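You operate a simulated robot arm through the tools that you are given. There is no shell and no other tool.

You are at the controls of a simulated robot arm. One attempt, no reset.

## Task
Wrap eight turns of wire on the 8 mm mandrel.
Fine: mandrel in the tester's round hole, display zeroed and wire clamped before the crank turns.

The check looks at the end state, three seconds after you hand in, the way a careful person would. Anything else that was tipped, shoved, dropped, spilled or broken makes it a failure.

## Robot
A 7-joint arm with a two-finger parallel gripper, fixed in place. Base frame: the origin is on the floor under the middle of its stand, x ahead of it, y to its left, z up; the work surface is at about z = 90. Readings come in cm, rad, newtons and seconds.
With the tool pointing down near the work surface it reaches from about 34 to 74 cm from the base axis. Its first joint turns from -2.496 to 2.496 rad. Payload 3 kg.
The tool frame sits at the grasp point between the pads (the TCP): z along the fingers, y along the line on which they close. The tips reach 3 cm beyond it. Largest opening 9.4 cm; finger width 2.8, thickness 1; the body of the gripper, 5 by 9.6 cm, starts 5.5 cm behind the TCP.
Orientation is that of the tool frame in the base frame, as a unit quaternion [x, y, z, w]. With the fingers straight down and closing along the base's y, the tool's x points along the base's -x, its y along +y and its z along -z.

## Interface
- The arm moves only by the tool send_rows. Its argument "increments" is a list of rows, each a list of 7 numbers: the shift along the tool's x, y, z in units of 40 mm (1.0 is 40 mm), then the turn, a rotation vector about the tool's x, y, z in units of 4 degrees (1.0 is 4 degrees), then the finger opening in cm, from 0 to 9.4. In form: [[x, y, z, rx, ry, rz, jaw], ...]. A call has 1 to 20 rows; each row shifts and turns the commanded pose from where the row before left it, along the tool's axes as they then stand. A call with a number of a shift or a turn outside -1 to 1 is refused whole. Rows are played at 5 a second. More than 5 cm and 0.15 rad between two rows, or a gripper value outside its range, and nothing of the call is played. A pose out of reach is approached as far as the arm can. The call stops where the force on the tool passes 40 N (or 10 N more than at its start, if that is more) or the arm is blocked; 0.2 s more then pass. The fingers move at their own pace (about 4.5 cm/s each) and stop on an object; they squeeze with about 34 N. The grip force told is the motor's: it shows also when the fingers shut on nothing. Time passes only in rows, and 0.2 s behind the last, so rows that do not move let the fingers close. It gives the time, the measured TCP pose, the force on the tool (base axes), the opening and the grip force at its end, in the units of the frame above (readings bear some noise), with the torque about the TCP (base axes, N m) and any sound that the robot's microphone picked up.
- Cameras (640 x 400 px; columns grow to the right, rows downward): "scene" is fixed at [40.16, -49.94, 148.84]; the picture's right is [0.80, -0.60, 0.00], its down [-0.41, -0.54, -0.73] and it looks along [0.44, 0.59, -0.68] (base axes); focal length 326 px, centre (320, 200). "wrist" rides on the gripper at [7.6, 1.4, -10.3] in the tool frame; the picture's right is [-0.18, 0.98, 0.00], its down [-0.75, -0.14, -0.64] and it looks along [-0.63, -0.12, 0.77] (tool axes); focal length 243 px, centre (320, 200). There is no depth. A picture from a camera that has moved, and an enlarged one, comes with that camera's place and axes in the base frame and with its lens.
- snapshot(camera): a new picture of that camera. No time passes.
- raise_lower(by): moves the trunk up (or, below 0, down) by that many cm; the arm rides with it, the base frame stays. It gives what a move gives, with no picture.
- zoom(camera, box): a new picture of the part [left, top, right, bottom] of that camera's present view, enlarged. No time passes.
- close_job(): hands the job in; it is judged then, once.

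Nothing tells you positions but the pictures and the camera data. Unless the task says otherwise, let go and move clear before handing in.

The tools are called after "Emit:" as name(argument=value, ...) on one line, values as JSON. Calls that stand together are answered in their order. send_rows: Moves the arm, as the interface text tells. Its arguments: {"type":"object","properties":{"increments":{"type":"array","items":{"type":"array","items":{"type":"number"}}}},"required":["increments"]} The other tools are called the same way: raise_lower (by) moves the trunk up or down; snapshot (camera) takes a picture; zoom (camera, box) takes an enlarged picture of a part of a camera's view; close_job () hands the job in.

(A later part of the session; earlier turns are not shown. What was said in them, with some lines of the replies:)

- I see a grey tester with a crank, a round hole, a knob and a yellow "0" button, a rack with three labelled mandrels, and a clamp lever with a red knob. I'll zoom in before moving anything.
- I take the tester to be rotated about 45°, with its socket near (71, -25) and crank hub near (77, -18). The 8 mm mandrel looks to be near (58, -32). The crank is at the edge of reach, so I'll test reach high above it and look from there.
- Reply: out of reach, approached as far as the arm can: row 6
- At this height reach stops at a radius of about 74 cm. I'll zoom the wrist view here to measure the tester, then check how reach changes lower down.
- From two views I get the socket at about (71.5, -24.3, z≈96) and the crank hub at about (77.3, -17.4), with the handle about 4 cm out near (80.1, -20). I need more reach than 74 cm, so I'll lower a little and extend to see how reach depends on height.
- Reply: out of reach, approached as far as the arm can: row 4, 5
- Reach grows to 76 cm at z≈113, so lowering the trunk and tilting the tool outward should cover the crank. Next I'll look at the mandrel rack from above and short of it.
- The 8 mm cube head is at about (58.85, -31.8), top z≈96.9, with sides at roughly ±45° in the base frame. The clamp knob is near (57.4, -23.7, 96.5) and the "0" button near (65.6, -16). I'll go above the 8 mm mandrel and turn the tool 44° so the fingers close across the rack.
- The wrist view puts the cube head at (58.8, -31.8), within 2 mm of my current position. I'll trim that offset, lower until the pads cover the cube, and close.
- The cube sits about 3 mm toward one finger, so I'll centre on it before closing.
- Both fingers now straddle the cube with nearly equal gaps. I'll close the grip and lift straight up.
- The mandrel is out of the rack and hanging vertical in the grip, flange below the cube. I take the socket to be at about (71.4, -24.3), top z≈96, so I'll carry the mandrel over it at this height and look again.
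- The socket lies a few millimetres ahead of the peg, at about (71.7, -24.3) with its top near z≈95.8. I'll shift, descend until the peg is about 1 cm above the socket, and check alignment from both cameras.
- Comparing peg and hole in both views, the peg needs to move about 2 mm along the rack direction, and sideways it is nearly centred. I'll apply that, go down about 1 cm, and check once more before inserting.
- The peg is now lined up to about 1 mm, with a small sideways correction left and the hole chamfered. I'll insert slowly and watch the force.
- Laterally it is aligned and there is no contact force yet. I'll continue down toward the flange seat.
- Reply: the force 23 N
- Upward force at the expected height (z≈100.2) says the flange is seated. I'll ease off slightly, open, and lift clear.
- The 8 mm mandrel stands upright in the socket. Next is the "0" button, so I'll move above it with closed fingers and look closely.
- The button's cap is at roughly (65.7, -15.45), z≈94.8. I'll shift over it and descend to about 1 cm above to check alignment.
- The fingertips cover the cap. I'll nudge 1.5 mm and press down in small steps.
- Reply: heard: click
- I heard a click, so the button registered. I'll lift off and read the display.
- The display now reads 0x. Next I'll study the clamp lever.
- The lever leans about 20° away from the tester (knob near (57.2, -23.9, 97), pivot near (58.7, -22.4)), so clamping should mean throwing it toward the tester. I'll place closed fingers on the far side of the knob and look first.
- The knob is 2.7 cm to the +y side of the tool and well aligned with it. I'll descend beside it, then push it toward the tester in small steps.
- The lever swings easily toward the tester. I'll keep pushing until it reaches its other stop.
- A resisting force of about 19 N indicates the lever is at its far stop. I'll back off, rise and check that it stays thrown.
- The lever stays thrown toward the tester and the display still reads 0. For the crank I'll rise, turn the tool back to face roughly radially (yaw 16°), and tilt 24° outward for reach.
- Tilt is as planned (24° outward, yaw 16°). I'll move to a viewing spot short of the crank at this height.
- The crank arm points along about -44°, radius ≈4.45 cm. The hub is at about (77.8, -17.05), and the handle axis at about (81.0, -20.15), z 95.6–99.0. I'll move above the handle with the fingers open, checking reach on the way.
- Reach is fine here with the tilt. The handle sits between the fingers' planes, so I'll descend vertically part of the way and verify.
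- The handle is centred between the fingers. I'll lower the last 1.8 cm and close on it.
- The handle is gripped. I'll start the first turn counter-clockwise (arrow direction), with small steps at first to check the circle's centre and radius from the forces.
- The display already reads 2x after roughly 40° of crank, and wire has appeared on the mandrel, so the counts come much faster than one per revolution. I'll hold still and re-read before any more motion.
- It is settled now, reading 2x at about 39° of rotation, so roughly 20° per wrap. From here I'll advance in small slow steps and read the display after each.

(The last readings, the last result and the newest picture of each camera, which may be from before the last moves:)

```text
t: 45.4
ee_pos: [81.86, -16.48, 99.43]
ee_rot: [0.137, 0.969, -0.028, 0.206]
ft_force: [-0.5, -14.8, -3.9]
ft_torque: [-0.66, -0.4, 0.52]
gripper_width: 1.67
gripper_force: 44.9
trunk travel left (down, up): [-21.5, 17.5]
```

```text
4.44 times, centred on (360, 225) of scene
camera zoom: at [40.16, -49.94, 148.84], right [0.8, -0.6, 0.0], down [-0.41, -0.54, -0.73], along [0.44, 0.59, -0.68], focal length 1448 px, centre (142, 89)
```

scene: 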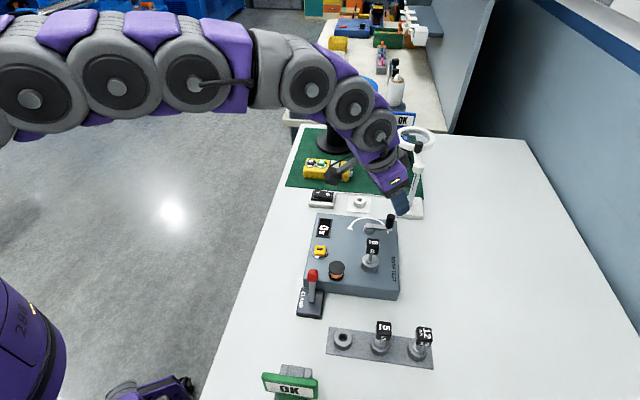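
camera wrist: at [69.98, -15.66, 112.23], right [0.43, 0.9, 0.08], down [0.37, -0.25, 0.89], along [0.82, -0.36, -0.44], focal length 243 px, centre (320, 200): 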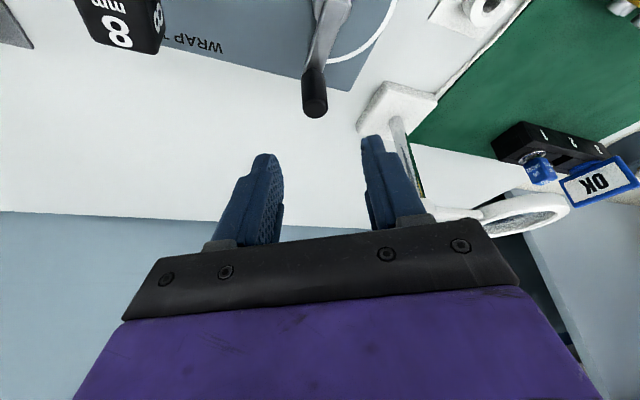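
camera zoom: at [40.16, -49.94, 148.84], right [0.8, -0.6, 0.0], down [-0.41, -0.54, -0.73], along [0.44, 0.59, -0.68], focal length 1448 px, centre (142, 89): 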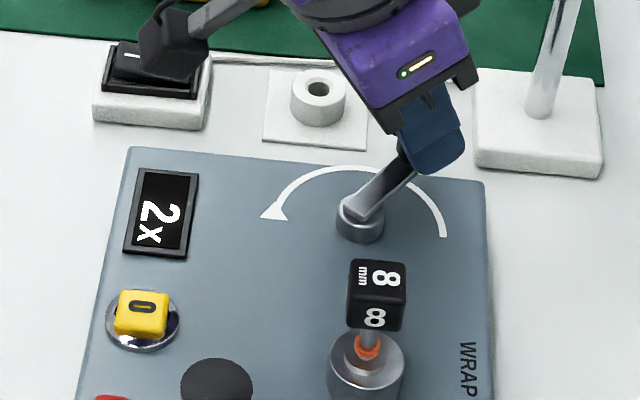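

Emit:
send_rows(increments=[[0.0522, 0.103, -0.0232, 0, 0, 0, 0.8], [0, 0, 0, 0, 0, 0, 0.8], [0, 0, 0, 0, 0, 0, 0.8]])

Emit:
zoom(camera="scene", box=[300, 180, 420, 270])

```text
t: 46.2
ee_pos: [81.66, -15.6, 99.55]
ee_rot: [0.136, 0.968, -0.028, 0.207]
ft_force: [-1.1, -5.4, -7.4]
ft_torque: [-1.0, -0.52, 0.16]
gripper_width: 1.74
gripper_force: 44.7
trunk travel left (down, up): [-21.5, 17.5]
```

```text
4.44 times, centred on (360, 225) of scene
camera zoom: at [40.16, -49.94, 148.84], right [0.8, -0.6, 0.0], down [-0.41, -0.54, -0.73], along [0.44, 0.59, -0.68], focal length 1448 px, centre (142, 89)
```

zoom: 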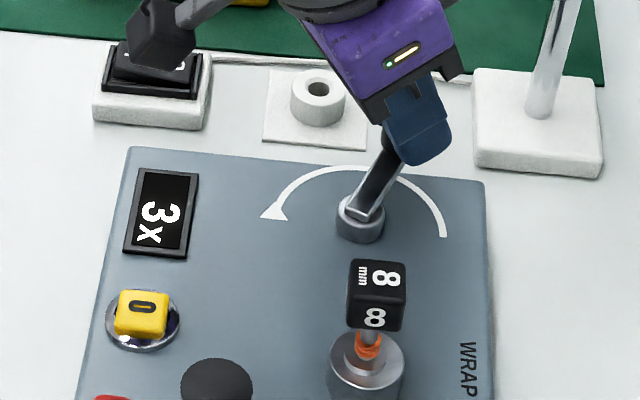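

Now 3x at roughly 62° of rotation, consistent with about 20° per wrap. I'll continue with 6° steps.

Emit:
send_rows(increments=[[0.0617, 0.0965, -0.0275, 0, 0, 0, 0.8], [0, 0, 0, 0, 0, 0, 0.8], [0, 0, 0, 0, 0, 0, 0.8]])

Emit:
zoom(camera="scene", box=[300, 180, 420, 270])

```text
t: 47.0
ee_pos: [81.6, -15.33, 99.58]
ee_rot: [0.136, 0.968, -0.028, 0.207]
ft_force: [1.5, -8.1, -5.3]
ft_torque: [-0.98, -0.41, 0.3]
gripper_width: 1.72
gripper_force: 44.9
trunk travel left (down, up): [-21.5, 17.5]
```

```text
4.44 times, centred on (360, 225) of scene
camera zoom: at [40.16, -49.94, 148.84], right [0.8, -0.6, 0.0], down [-0.41, -0.54, -0.73], along [0.44, 0.59, -0.68], focal length 1448 px, centre (142, 89)
```

zoom: 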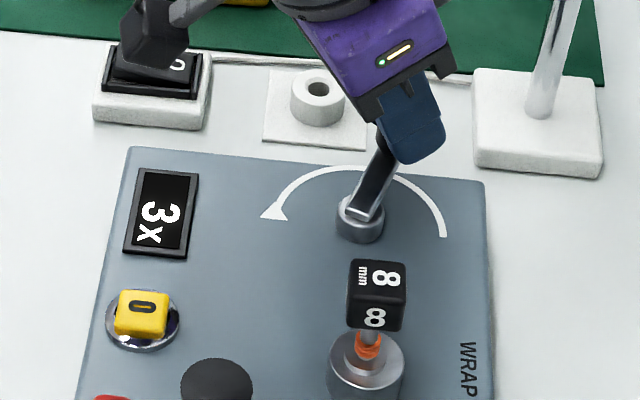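

Emit:
send_rows(increments=[[0.0706, 0.0889, -0.0314, 0, 0, 0, 0.8], [0, 0, 0, 0, 0, 0, 0.8], [0, 0, 0, 0, 0, 0, 0.8]])

Emit:
zoom(camera="scene", box=[300, 180, 420, 270])

```text
t: 47.8
ee_pos: [81.28, -14.95, 99.38]
ee_rot: [0.137, 0.969, -0.029, 0.206]
ft_force: [-5.1, -5.7, 1.0]
ft_torque: [-0.53, 0.94, 0.0]
gripper_width: 1.75
gripper_force: 45.1
trunk travel left (down, up): [-21.5, 17.5]
```

```text
4.44 times, centred on (360, 225) of scene
camera zoom: at [40.16, -49.94, 148.84], right [0.8, -0.6, 0.0], down [-0.41, -0.54, -0.73], along [0.44, 0.59, -0.68], focal length 1448 px, centre (142, 89)
```

zoom: 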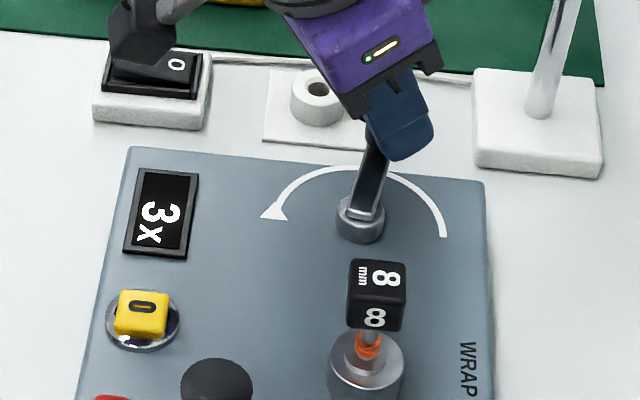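

Emit:
send_rows(increments=[[0.0787, 0.0803, -0.035, 0, 0, 0, 0.8], [0, 0, 0, 0, 0, 0, 0.8], [0, 0, 0, 0, 0, 0, 0.8]])

Emit:
zoom(camera="scene", box=[300, 180, 420, 270])

```text
t: 48.6
ee_pos: [81.04, -14.55, 99.43]
ee_rot: [0.136, 0.969, -0.028, 0.206]
ft_force: [-3.3, -5.1, 0.0]
ft_torque: [-0.83, -0.13, 0.02]
gripper_width: 1.73
gripper_force: 44.6
trunk travel left (down, up): [-21.5, 17.5]
```

```text
4.44 times, centred on (360, 225) of scene
camera zoom: at [40.16, -49.94, 148.84], right [0.8, -0.6, 0.0], down [-0.41, -0.54, -0.73], along [0.44, 0.59, -0.68], focal length 1448 px, centre (142, 89)
```

zoom: 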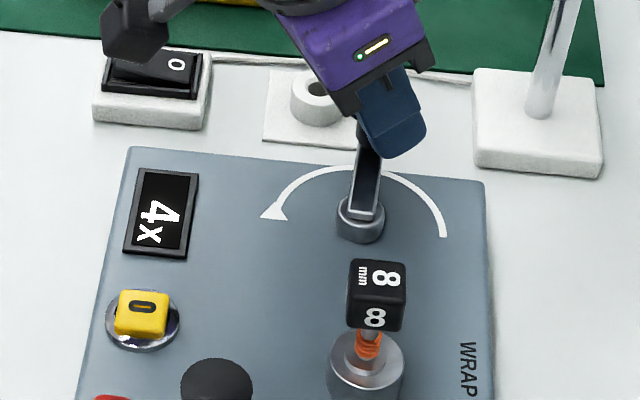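

4x at about 79°. Continuing.

Emit:
send_rows(increments=[[0.0859, 0.0709, -0.0383, 0, 0, 0, 0.8], [0, 0, 0, 0, 0, 0, 0.8], [0.0922, 0.0607, -0.0411, 0, 0, 0, 0.8], [0, 0, 0, 0, 0, 0, 0.8], [0, 0, 0, 0, 0, 0, 0.8]])

Emit:
zoom(camera="scene", box=[300, 180, 420, 270])

```text
t: 49.8
ee_pos: [80.57, -14.02, 99.51]
ee_rot: [0.137, 0.968, -0.028, 0.207]
ft_force: [5.9, -11.7, 0.3]
ft_torque: [-0.73, -0.73, 0.51]
gripper_width: 1.66
gripper_force: 45.3
trunk travel left (down, up): [-21.5, 17.5]
```

```text
4.44 times, centred on (360, 225) of scene
camera zoom: at [40.16, -49.94, 148.84], right [0.8, -0.6, 0.0], down [-0.41, -0.54, -0.73], along [0.44, 0.59, -0.68], focal length 1448 px, centre (142, 89)
```

zoom: 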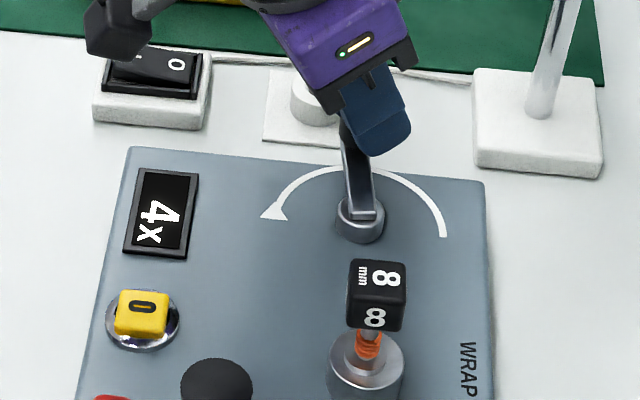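

Emit:
send_rows(increments=[[0.0975, 0.0498, -0.0434, 0, 0, 0, 0.8], [0, 0, 0, 0, 0, 0, 0.8], [0, 0, 0, 0, 0, 0, 0.8]])

Emit:
zoom(camera="scene", box=[300, 180, 420, 270])

```text
t: 50.6
ee_pos: [80.22, -13.71, 99.58]
ee_rot: [0.137, 0.969, -0.028, 0.206]
ft_force: [2.9, -19.8, -0.1]
ft_torque: [-1.38, -0.24, 0.49]
gripper_width: 1.69
gripper_force: 44.6
trunk travel left (down, up): [-21.5, 17.5]
```

```text
4.44 times, centred on (360, 225) of scene
camera zoom: at [40.16, -49.94, 148.84], right [0.8, -0.6, 0.0], down [-0.41, -0.54, -0.73], along [0.44, 0.59, -0.68], focal length 1448 px, centre (142, 89)
```

zoom: 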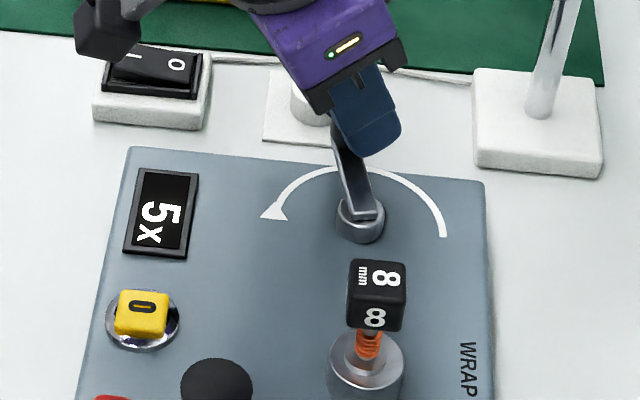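

5x now. A circle fit of the measured points gives centre ≈(77.65, -17.12) and r≈4.27, so I'll correct the path accordingly and keep stepping.

Emit:
send_rows(increments=[[0.1069, 0.0055, -0.0476, 0, 0, 0, 0.8], [0, 0, 0, 0, 0, 0, 0.8], [0, 0, 0, 0, 0, 0, 0.8]])

Emit:
zoom(camera="scene", box=[300, 180, 420, 270])

```text
t: 51.4
ee_pos: [79.72, -13.53, 99.54]
ee_rot: [0.136, 0.969, -0.028, 0.206]
ft_force: [-0.1, -17.2, 1.6]
ft_torque: [-0.74, 1.03, 0.25]
gripper_width: 1.71
gripper_force: 45.0
trunk travel left (down, up): [-21.5, 17.5]
```

```text
4.44 times, centred on (360, 225) of scene
camera zoom: at [40.16, -49.94, 148.84], right [0.8, -0.6, 0.0], down [-0.41, -0.54, -0.73], along [0.44, 0.59, -0.68], focal length 1448 px, centre (142, 89)
```

zoom: 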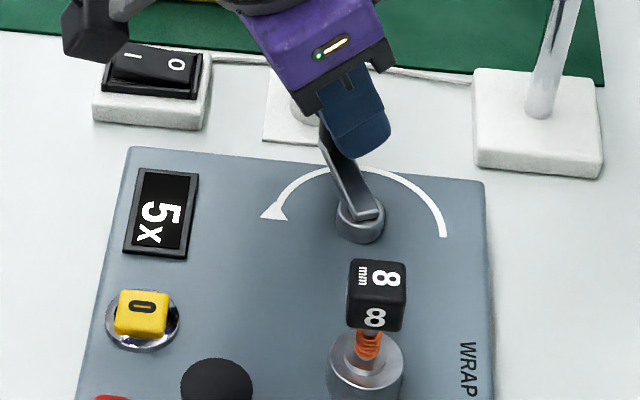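

Emit:
send_rows(increments=[[0.1017, -0.0163, -0.0453, 0, 0, 0, 0.8], [0, 0, 0, 0, 0, 0, 0.8], [0, 0, 0, 0, 0, 0, 0.8]])

Emit:
zoom(camera="scene", box=[300, 180, 420, 270])

```text
t: 52.2
ee_pos: [79.04, -13.28, 99.53]
ee_rot: [0.136, 0.969, -0.028, 0.206]
ft_force: [-1.3, -11.9, 2.6]
ft_torque: [-0.94, -0.26, 0.09]
gripper_width: 1.73
gripper_force: 45.0
trunk travel left (down, up): [-21.5, 17.5]
```

```text
4.44 times, centred on (360, 225) of scene
camera zoom: at [40.16, -49.94, 148.84], right [0.8, -0.6, 0.0], down [-0.41, -0.54, -0.73], along [0.44, 0.59, -0.68], focal length 1448 px, centre (142, 89)
```

zoom: 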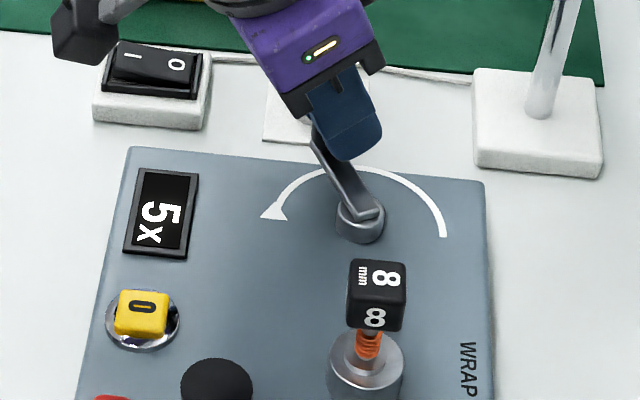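

Emit:
send_rows(increments=[[0.1142, -0.0176, -0.0508, 0, 0, 0, 0.8], [0, 0, 0, 0, 0, 0, 0.8], [0, 0, 0, 0, 0, 0, 0.8]])

Emit:
zoom(camera="scene", box=[300, 180, 420, 270])

```text
t: 53.0
ee_pos: [78.83, -13.21, 99.56]
ee_rot: [0.136, 0.969, -0.028, 0.206]
ft_force: [2.9, -7.8, 3.7]
ft_torque: [-1.07, -0.98, 0.13]
gripper_width: 1.73
gripper_force: 45.4
trunk travel left (down, up): [-21.5, 17.5]
```

```text
4.44 times, centred on (360, 225) of scene
camera zoom: at [40.16, -49.94, 148.84], right [0.8, -0.6, 0.0], down [-0.41, -0.54, -0.73], along [0.44, 0.59, -0.68], focal length 1448 px, centre (142, 89)
```

zoom: 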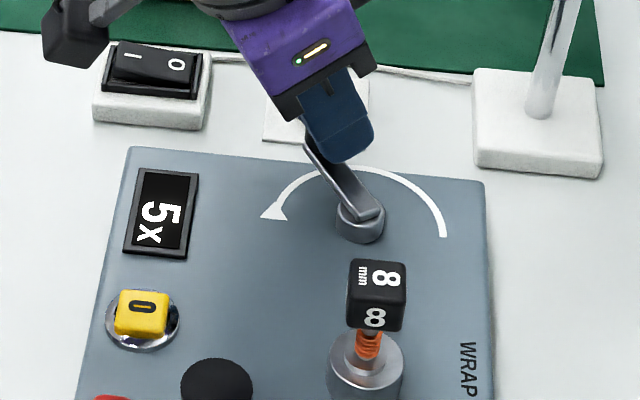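

Emit:
send_rows(increments=[[0.0988, -0.031, -0.044, 0, 0, 0, 0.8], [0, 0, 0, 0, 0, 0, 0.8], [0, 0, 0, 0, 0, 0, 0.8]])

Emit:
zoom(camera="scene", box=[300, 180, 420, 270])

```text
t: 53.8
ee_pos: [78.27, -13.08, 99.58]
ee_rot: [0.137, 0.969, -0.029, 0.206]
ft_force: [3.5, -2.0, 3.9]
ft_torque: [-0.7, -0.24, 0.18]
gripper_width: 1.72
gripper_force: 44.7
trunk travel left (down, up): [-21.5, 17.5]
```

```text
4.44 times, centred on (360, 225) of scene
camera zoom: at [40.16, -49.94, 148.84], right [0.8, -0.6, 0.0], down [-0.41, -0.54, -0.73], along [0.44, 0.59, -0.68], focal length 1448 px, centre (142, 89)
```

zoom: 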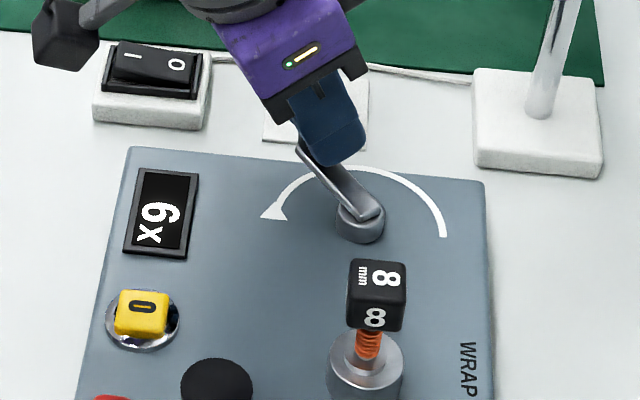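

6x now. Two more counts to go; continuing in small steps.

Emit:
send_rows(increments=[[0.1013, -0.0214, -0.0451, 0, 0, 0, 0.8], [0, 0, 0, 0, 0, 0, 0.8], [0, 0, 0, 0, 0, 0, 0.8]])

Emit:
zoom(camera="scene", box=[300, 180, 420, 270])

```text
t: 54.6
ee_pos: [77.77, -12.97, 99.56]
ee_rot: [0.137, 0.969, -0.029, 0.205]
ft_force: [-5.2, 2.1, 3.8]
ft_torque: [-0.05, 0.9, -0.25]
gripper_width: 1.66
gripper_force: 45.0
trunk travel left (down, up): [-21.5, 17.5]
```

```text
4.44 times, centred on (360, 225) of scene
camera zoom: at [40.16, -49.94, 148.84], right [0.8, -0.6, 0.0], down [-0.41, -0.54, -0.73], along [0.44, 0.59, -0.68], focal length 1448 px, centre (142, 89)
```

zoom: 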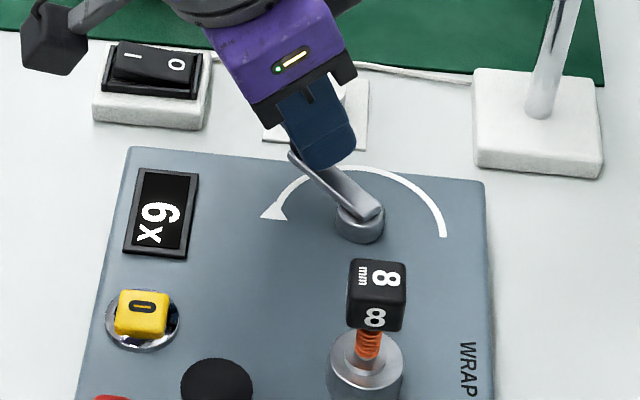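

Emit:
send_rows(increments=[[0.064, -0.0279, -0.0285, 0, 0, 0, 0.8], [0, 0, 0, 0, 0, 0, 0.8], [0, 0, 0, 0, 0, 0, 0.8]])

Emit:
zoom(camera="scene", box=[300, 180, 420, 270])

```text
t: 55.4
ee_pos: [77.63, -13.15, 99.53]
ee_rot: [0.137, 0.968, -0.029, 0.206]
ft_force: [-4.5, 2.5, 1.0]
ft_torque: [0.24, 0.13, -0.14]
gripper_width: 1.67
gripper_force: 44.9
trunk travel left (down, up): [-21.5, 17.5]
```

```text
4.44 times, centred on (360, 225) of scene
camera zoom: at [40.16, -49.94, 148.84], right [0.8, -0.6, 0.0], down [-0.41, -0.54, -0.73], along [0.44, 0.59, -0.68], focal length 1448 px, centre (142, 89)
```

zoom: 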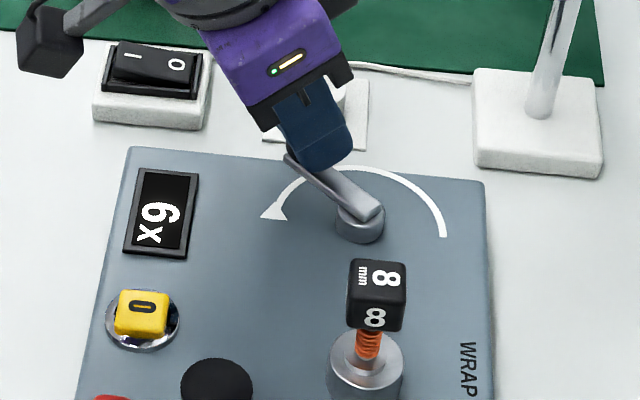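

Emit:
send_rows(increments=[[0.064, -0.0262, -0.0285, 0, 0, 0, 0.8], [0, 0, 0, 0, 0, 0, 0.8], [0, 0, 0, 0, 0, 0, 0.8]])

Emit:
zoom(camera="scene", box=[300, 180, 420, 270])

```text
t: 56.2
ee_pos: [77.29, -13.0, 99.57]
ee_rot: [0.137, 0.968, -0.03, 0.208]
ft_force: [3.9, 2.7, -2.9]
ft_torque: [0.05, -0.41, 0.17]
gripper_width: 1.64
gripper_force: 44.8
trunk travel left (down, up): [-21.5, 17.5]
```

```text
4.44 times, centred on (360, 225) of scene
camera zoom: at [40.16, -49.94, 148.84], right [0.8, -0.6, 0.0], down [-0.41, -0.54, -0.73], along [0.44, 0.59, -0.68], focal length 1448 px, centre (142, 89)
```

zoom: 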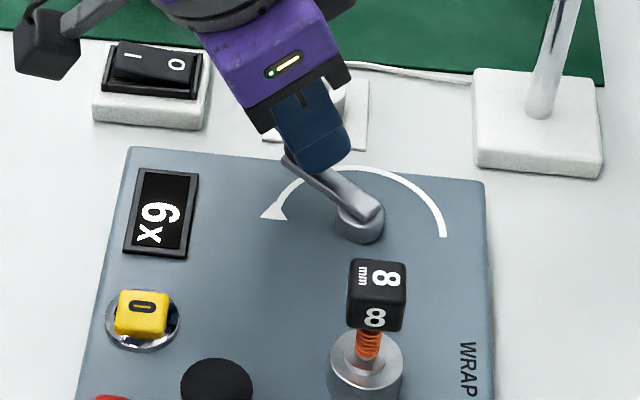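

Emit:
send_rows(increments=[[0.0659, -0.0207, -0.0293, 0, 0, 0, 0.8], [0, 0, 0, 0, 0, 0, 0.8], [0, 0, 0, 0, 0, 0, 0.8]])

Emit:
zoom(camera="scene", box=[300, 180, 420, 270])

```text
t: 57.0
ee_pos: [77.2, -13.09, 99.43]
ee_rot: [0.137, 0.968, -0.03, 0.206]
ft_force: [12.1, 1.9, -3.3]
ft_torque: [-0.23, -0.89, 0.53]
gripper_width: 1.65
gripper_force: 44.9
trunk travel left (down, up): [-21.5, 17.5]
```

```text
4.44 times, centred on (360, 225) of scene
camera zoom: at [40.16, -49.94, 148.84], right [0.8, -0.6, 0.0], down [-0.41, -0.54, -0.73], along [0.44, 0.59, -0.68], focal length 1448 px, centre (142, 89)
```

zoom: 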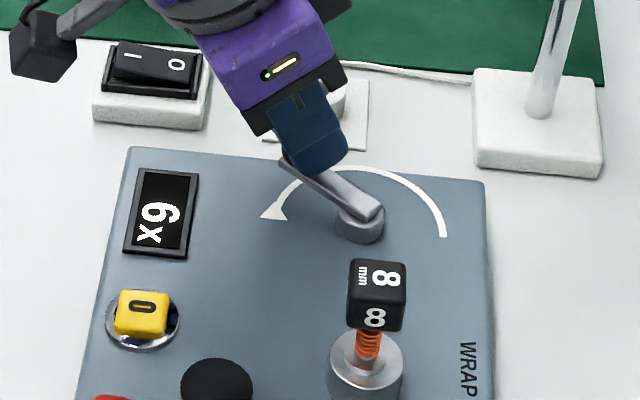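

Still 6x at about 144°. The thresholds (≈57, 79, 101, 124 and >144) fit 22.5° per wrap with a rounded display, so eight wraps is 180°, matching the drawn half-circle arrow. I'll continue toward that.

Emit:
send_rows(increments=[[0.0873, -0.053, -0.0389, 0, 0, 0, 0.8], [0, 0, 0, 0, 0, 0, 0.8], [0, 0, 0, 0, 0, 0, 0.8]])

Emit:
zoom(camera="scene", box=[300, 180, 420, 270])

```text
t: 57.8
ee_pos: [76.55, -13.06, 99.6]
ee_rot: [0.137, 0.968, -0.029, 0.206]
ft_force: [-3.1, 1.6, 1.9]
ft_torque: [0.69, 0.47, -0.11]
gripper_width: 1.73
gripper_force: 45.1
trunk travel left (down, up): [-21.5, 17.5]
```

```text
4.44 times, centred on (360, 225) of scene
camera zoom: at [40.16, -49.94, 148.84], right [0.8, -0.6, 0.0], down [-0.41, -0.54, -0.73], along [0.44, 0.59, -0.68], focal length 1448 px, centre (142, 89)
```

zoom: 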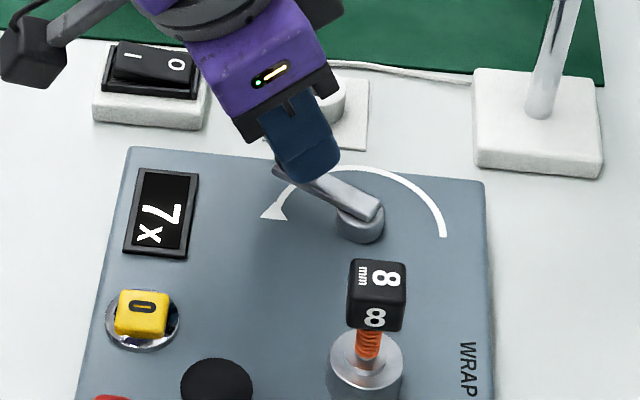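

Emit:
send_rows(increments=[[0.0819, -0.0627, -0.0365, 0, 0, 0, 0.8], [0, 0, 0, 0, 0, 0, 0.8], [0, 0, 0, 0, 0, 0, 0.8]])

Emit:
zoom(camera="scene", box=[300, 180, 420, 270])

```text
t: 58.6
ee_pos: [76.23, -13.21, 99.54]
ee_rot: [0.136, 0.969, -0.029, 0.206]
ft_force: [8.3, 1.2, 3.3]
ft_torque: [0.53, -0.68, 0.35]
gripper_width: 1.76
gripper_force: 45.1
trunk travel left (down, up): [-21.5, 17.5]
```

```text
4.44 times, centred on (360, 225) of scene
camera zoom: at [40.16, -49.94, 148.84], right [0.8, -0.6, 0.0], down [-0.41, -0.54, -0.73], along [0.44, 0.59, -0.68], focal length 1448 px, centre (142, 89)
```

zoom: 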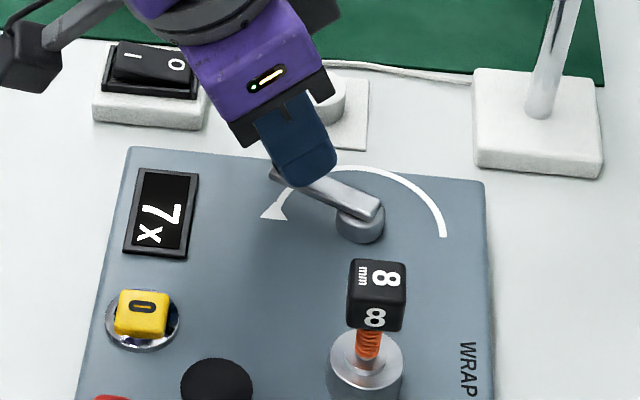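

Emit:
send_rows(increments=[[0.0754, -0.0718, -0.0336, 0, 0, 0, 0.8], [0, 0, 0, 0, 0, 0, 0.8], [0, 0, 0, 0, 0, 0, 0.8]])

Emit:
zoom(camera="scene", box=[300, 180, 420, 270])

```text
t: 59.4
ee_pos: [75.6, -13.51, 99.52]
ee_rot: [0.136, 0.969, -0.029, 0.207]
ft_force: [0.9, 0.6, 6.2]
ft_torque: [0.78, 0.31, 0.09]
gripper_width: 1.76
gripper_force: 45.1
trunk travel left (down, up): [-21.5, 17.5]
```

```text
4.44 times, centred on (360, 225) of scene
camera zoom: at [40.16, -49.94, 148.84], right [0.8, -0.6, 0.0], down [-0.41, -0.54, -0.73], along [0.44, 0.59, -0.68], focal length 1448 px, centre (142, 89)
```

zoom: 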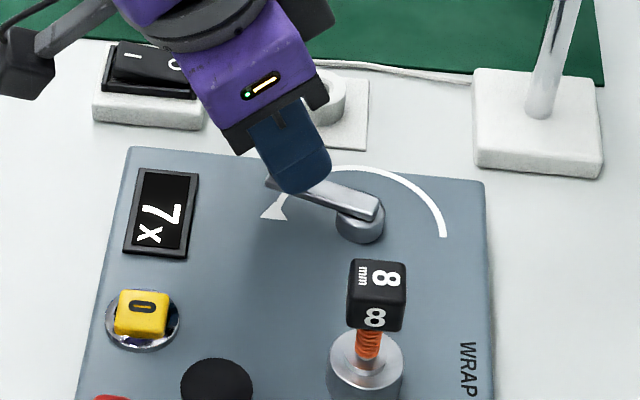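

About 167°, still 7x as predicted. I'll take a 4° step.

Emit:
send_rows(increments=[[0.0439, -0.0543, -0.0195, 0, 0, 0, 0.8], [0, 0, 0, 0, 0, 0, 0.8], [0, 0, 0, 0, 0, 0, 0.8]])

Emit:
zoom(camera="scene", box=[300, 180, 420, 270])

```text
t: 60.2
ee_pos: [75.48, -13.49, 99.47]
ee_rot: [0.136, 0.968, -0.03, 0.206]
ft_force: [4.4, 4.6, 0.7]
ft_torque: [0.71, -0.3, 0.29]
gripper_width: 1.8
gripper_force: 45.2
trunk travel left (down, up): [-21.5, 17.5]
```

```text
4.44 times, centred on (360, 225) of scene
camera zoom: at [40.16, -49.94, 148.84], right [0.8, -0.6, 0.0], down [-0.41, -0.54, -0.73], along [0.44, 0.59, -0.68], focal length 1448 px, centre (142, 89)
```

zoom: 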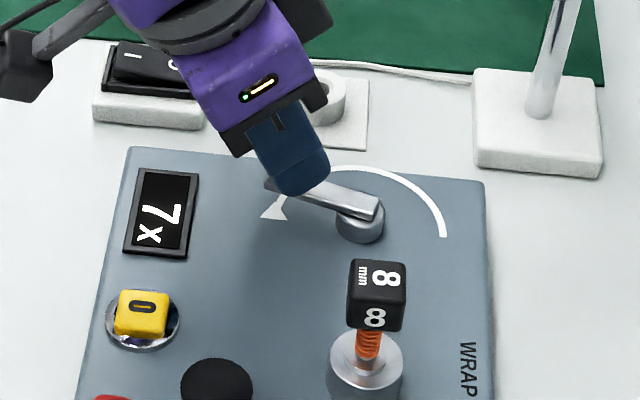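

Emit:
send_rows(increments=[[0.0408, -0.0571, -0.0182, 0, 0, 0, 0.8], [0, 0, 0, 0, 0, 0, 0.8], [0, 0, 0, 0, 0, 0, 0.8]])

Emit:
zoom(camera="scene", box=[300, 180, 420, 270])

```text
t: 61.0
ee_pos: [75.21, -13.71, 99.5]
ee_rot: [0.136, 0.969, -0.03, 0.206]
ft_force: [4.6, 7.6, 2.4]
ft_torque: [0.82, 0.07, 0.39]
gripper_width: 1.74
gripper_force: 45.1
trunk travel left (down, up): [-21.5, 17.5]
```

```text
4.44 times, centred on (360, 225) of scene
camera zoom: at [40.16, -49.94, 148.84], right [0.8, -0.6, 0.0], down [-0.41, -0.54, -0.73], along [0.44, 0.59, -0.68], focal length 1448 px, centre (142, 89)
```

zoom: 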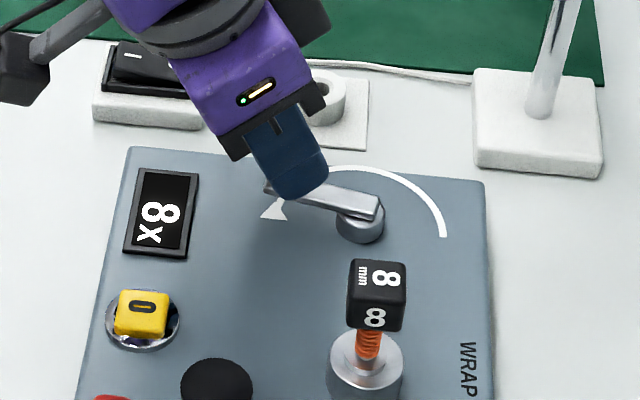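

8x now. To sit in the middle of the "8" range rather than at its edge, I'll advance a few more degrees, checking the display.

Emit:
send_rows(increments=[[0.027, -0.0453, -0.012, 0, 0, 0, 0.8], [0, 0, 0, 0, 0, 0, 0.8], [0, 0, 0, 0, 0, 0, 0.8]])

Emit:
zoom(camera="scene", box=[300, 180, 420, 270])

```text
t: 61.8
ee_pos: [75.14, -13.91, 99.54]
ee_rot: [0.137, 0.969, -0.03, 0.205]
ft_force: [1.9, 9.7, 3.6]
ft_torque: [0.88, 0.14, 0.37]
gripper_width: 1.72
gripper_force: 45.0
trunk travel left (down, up): [-21.5, 17.5]
```

```text
4.44 times, centred on (360, 225) of scene
camera zoom: at [40.16, -49.94, 148.84], right [0.8, -0.6, 0.0], down [-0.41, -0.54, -0.73], along [0.44, 0.59, -0.68], focal length 1448 px, centre (142, 89)
```

zoom: 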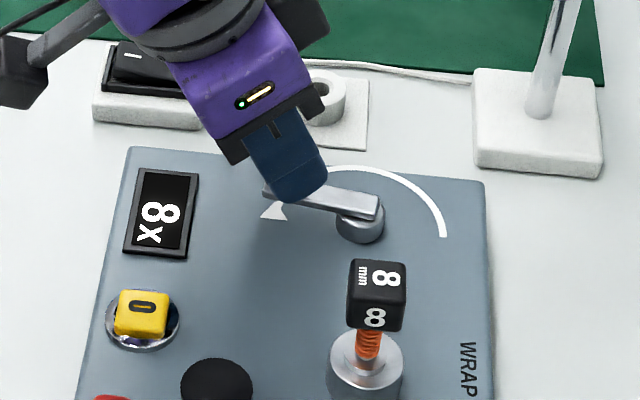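

Emit:
send_rows(increments=[[0.032, -0.052, -0.0142, 0, 0, 0, 0.8], [0, 0, 0, 0, 0, 0, 0.8], [0, 0, 0, 0, 0, 0, 0.8]])

Emit:
zoom(camera="scene", box=[300, 180, 420, 270])

Emit:
snapshot(camera="wrist")

```text
t: 62.6
ee_pos: [74.78, -13.98, 99.48]
ee_rot: [0.137, 0.968, -0.03, 0.207]
ft_force: [0.7, 9.6, 5.6]
ft_torque: [0.89, -0.03, 0.32]
gripper_width: 1.7
gripper_force: 44.9
trunk travel left (down, up): [-21.5, 17.5]
```

```text
4.44 times, centred on (360, 225) of scene
camera zoom: at [40.16, -49.94, 148.84], right [0.8, -0.6, 0.0], down [-0.41, -0.54, -0.73], along [0.44, 0.59, -0.68], focal length 1448 px, centre (142, 89)
```

zoom: 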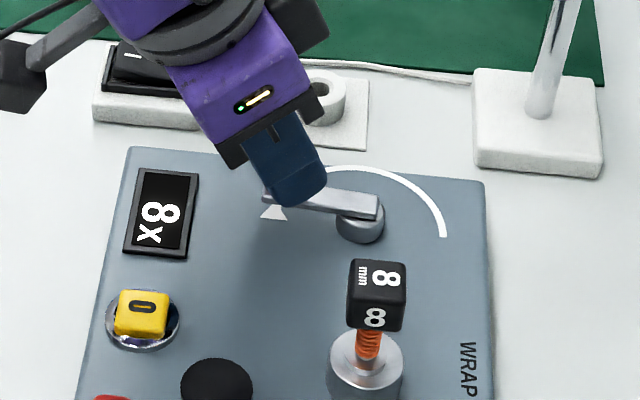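

```text
taken
camera wrist: at [64.6, -9.55, 105.71], right [0.43, 0.9, 0.07], down [0.37, -0.25, 0.89], along [0.82, -0.36, -0.44], focal length 243 px, centre (320, 200)
```

wrist: 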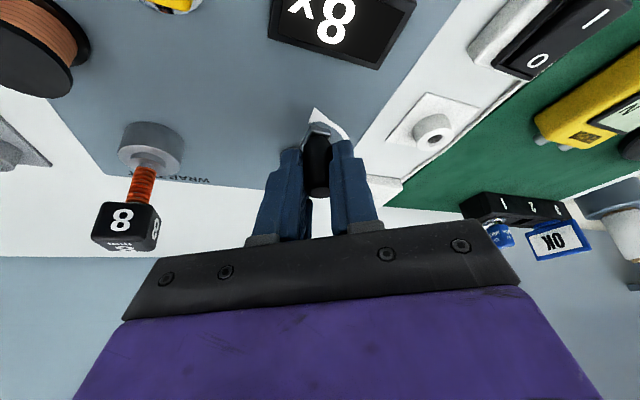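

The crank is now at about 178–180° with the display at 8x and the coil wound on the mandrel. I'll open the fingers gently and lift straight up off the handle.

Emit:
send_rows(increments=[[0, 0, 0, 0, 0, 0, 2.1], [0, 0, 0, 0, 0, 0, 3.2], [0, 0, 0, 0, 0, 0, 4.2], [0, 0, 0, 0, 0, 0, 4.2]])

Emit:
zoom(camera="scene", box=[300, 180, 420, 270])

Emit:
zoom(camera="wrist", box=[220, 70, 420, 220])

```text
t: 63.6
ee_pos: [74.82, -14.2, 99.42]
ee_rot: [0.136, 0.969, -0.029, 0.206]
ft_force: [-0.3, -0.7, -0.1]
ft_torque: [0.01, -0.01, -0.01]
gripper_width: 4.2
gripper_force: 0.0
trunk travel left (down, up): [-21.5, 17.5]
```

```text
4.44 times, centred on (360, 225) of scene
camera zoom: at [40.16, -49.94, 148.84], right [0.8, -0.6, 0.0], down [-0.41, -0.54, -0.73], along [0.44, 0.59, -0.68], focal length 1448 px, centre (142, 89)
```

zoom: 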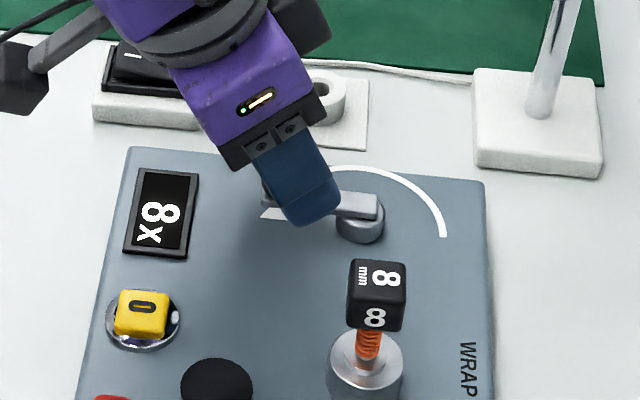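

```text
2.67 times, centred on (320, 145) of wrist
camera zoom: at [64.64, -9.66, 105.66], right [0.43, 0.9, 0.07], down [0.37, -0.25, 0.89], along [0.82, -0.36, -0.44], focal length 647 px, centre (320, 347)
```

zoom: 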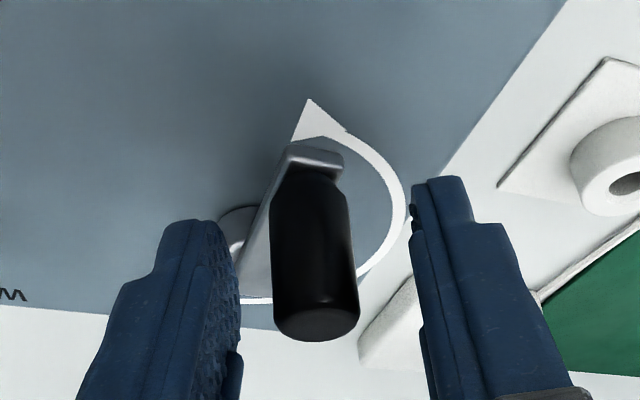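

The handle is free between the open fingers and the display holds 8x. I'll lift straight up.

Emit:
send_rows(increments=[[-0.1017, 0, -0.2284, 0, 0, 0, 4.2], [-0.203, 0, -0.457, 0, 0, 0, 4.2], [-0.254, 0, -0.571, 0, 0, 0, 4.2], [-0.254, 0, -0.571, 0, 0, 0, 4.2], [-0.254, 0, -0.571, 0, 0, 0, 4.2], [0, 0, 0, 0, 0, 0, 4.2]])

Emit:
snapshot(camera="wrist")

Emit:
snapshot(camera="scene")

```text
t: 65.0
ee_pos: [74.8, -14.19, 110.02]
ee_rot: [0.136, 0.969, -0.029, 0.205]
ft_force: [0.0, -0.5, -0.2]
ft_torque: [-0.01, -0.01, -0.02]
gripper_width: 4.21
gripper_force: 0.1
trunk travel left (down, up): [-21.5, 17.5]
```

```text
taken
camera wrist: at [64.6, -9.72, 116.14], right [0.43, 0.9, 0.07], down [0.37, -0.25, 0.89], along [0.82, -0.36, -0.44], focal length 243 px, centre (320, 200)
```

wrist: 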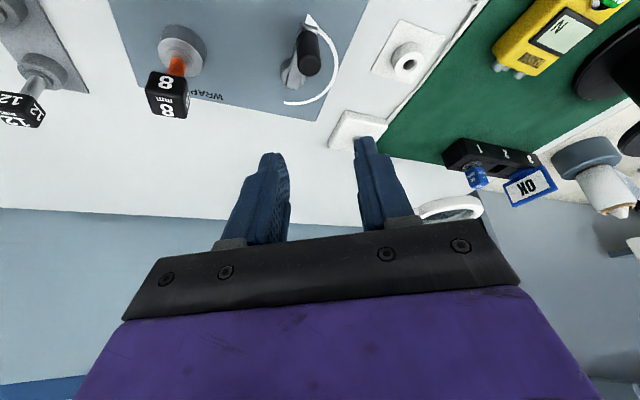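

```text
taken
```

scene: 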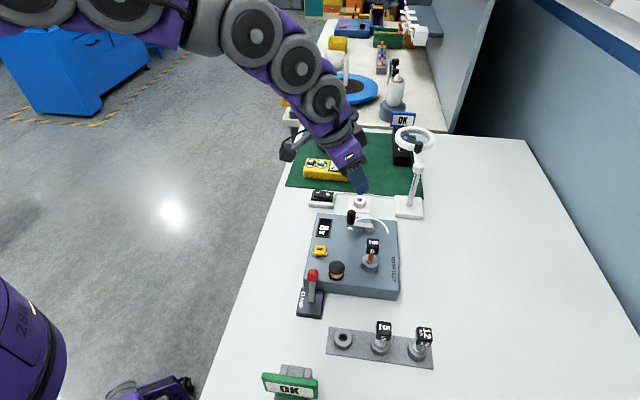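

Clear of the handle. I'll retreat up and back toward the robot, then verify everything.

Emit:
send_rows(increments=[[0.51, -0.2, -0.556, 0, 0, 0, 4.2], [0.51, -0.2, -0.556, 0, 0, 0, 4.2], [0.51, -0.2, -0.556, 0, 0, 0, 4.2], [0.51, -0.2, -0.556, 0, 0, 0, 4.2], [0.51, -0.2, -0.556, 0, 0, 0, 4.2], [0, 0, 0, 0, 0, 0, 4.2]])

Emit:
zoom(camera="scene", box=[280, 195, 440, 315])

Emit:
zoom(camera="scene", box=[340, 225, 400, 285])

Emit:
snapshot(camera="wrist")

```text
t: 66.4
ee_pos: [60.57, -14.07, 115.91]
ee_rot: [0.136, 0.969, -0.029, 0.205]
ft_force: [0.0, 0.1, 0.1]
ft_torque: [0.02, 0.03, -0.04]
gripper_width: 4.22
gripper_force: 0.0
trunk travel left (down, up): [-21.5, 17.5]
```

```text
3.33 times, centred on (360, 255) of scene
camera zoom: at [40.16, -49.94, 148.84], right [0.8, -0.6, 0.0], down [-0.41, -0.54, -0.73], along [0.44, 0.59, -0.68], focal length 1086 px, centre (187, 17)
```

zoom: 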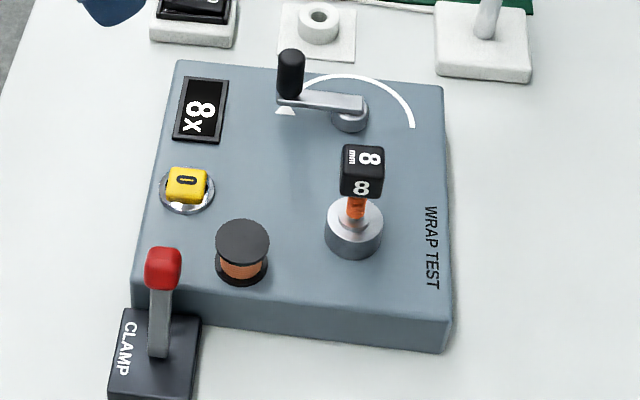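

```text
6.67 times, centred on (370, 255) of scene
camera zoom: at [40.16, -49.94, 148.84], right [0.8, -0.6, 0.0], down [-0.41, -0.54, -0.73], along [0.44, 0.59, -0.68], focal length 2171 px, centre (-13, -167)
```

zoom: 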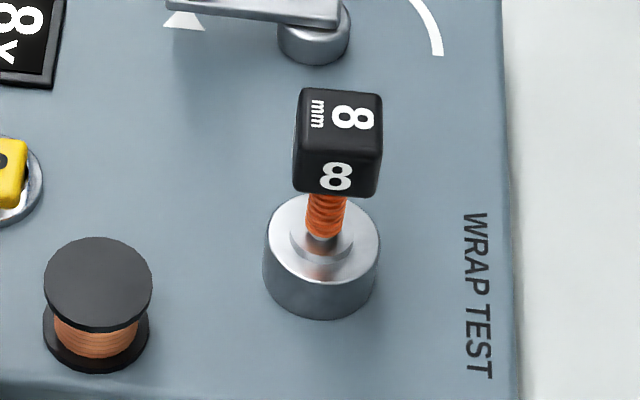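

```text
taken
camera wrist: at [50.31, -9.7, 122.08], right [0.43, 0.9, 0.07], down [0.37, -0.25, 0.89], along [0.82, -0.36, -0.44], focal length 243 px, centre (320, 200)
```

wrist: 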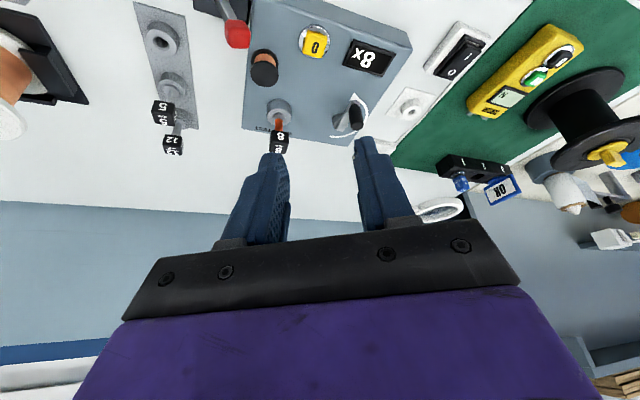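

The display holds 8x, the 8 mm mandrel stands in the tester's hole with the coil on it, and the clamp lever is still thrown. Nothing else looks disturbed and the gripper is clear, so I'm handing in.

Emit:
close_job()

```text
The job is handed in.
```

The wrap is done: the 8 mm mandrel is in the tester's round hole with the wire coiled on it, and the display reads 8x. The job is handed in; no verdict has come back yet.

- **Before cranking:** I seated the mandrel, pressed the "0" button until the display showed 0x, and threw the clamp lever toward the tester. The lever stayed there. It has no open/closed markings, so I took that side to be clamped.
- **Turn count:** The display counts about one turn for every 22.5° of crank, not one per full revolution. I cranked in the arrow's direction to about 180°, which put the display at 8x, and it held after I let go. If the job needed eight full crank revolutions, this falls short, but the counter and the half-circle arrow both pointed to 180°.
- **Surroundings:** The other two mandrels, the spool, the switch and the magnifier look undisturbed in the last pictures, and the gripper is clear of the tester.
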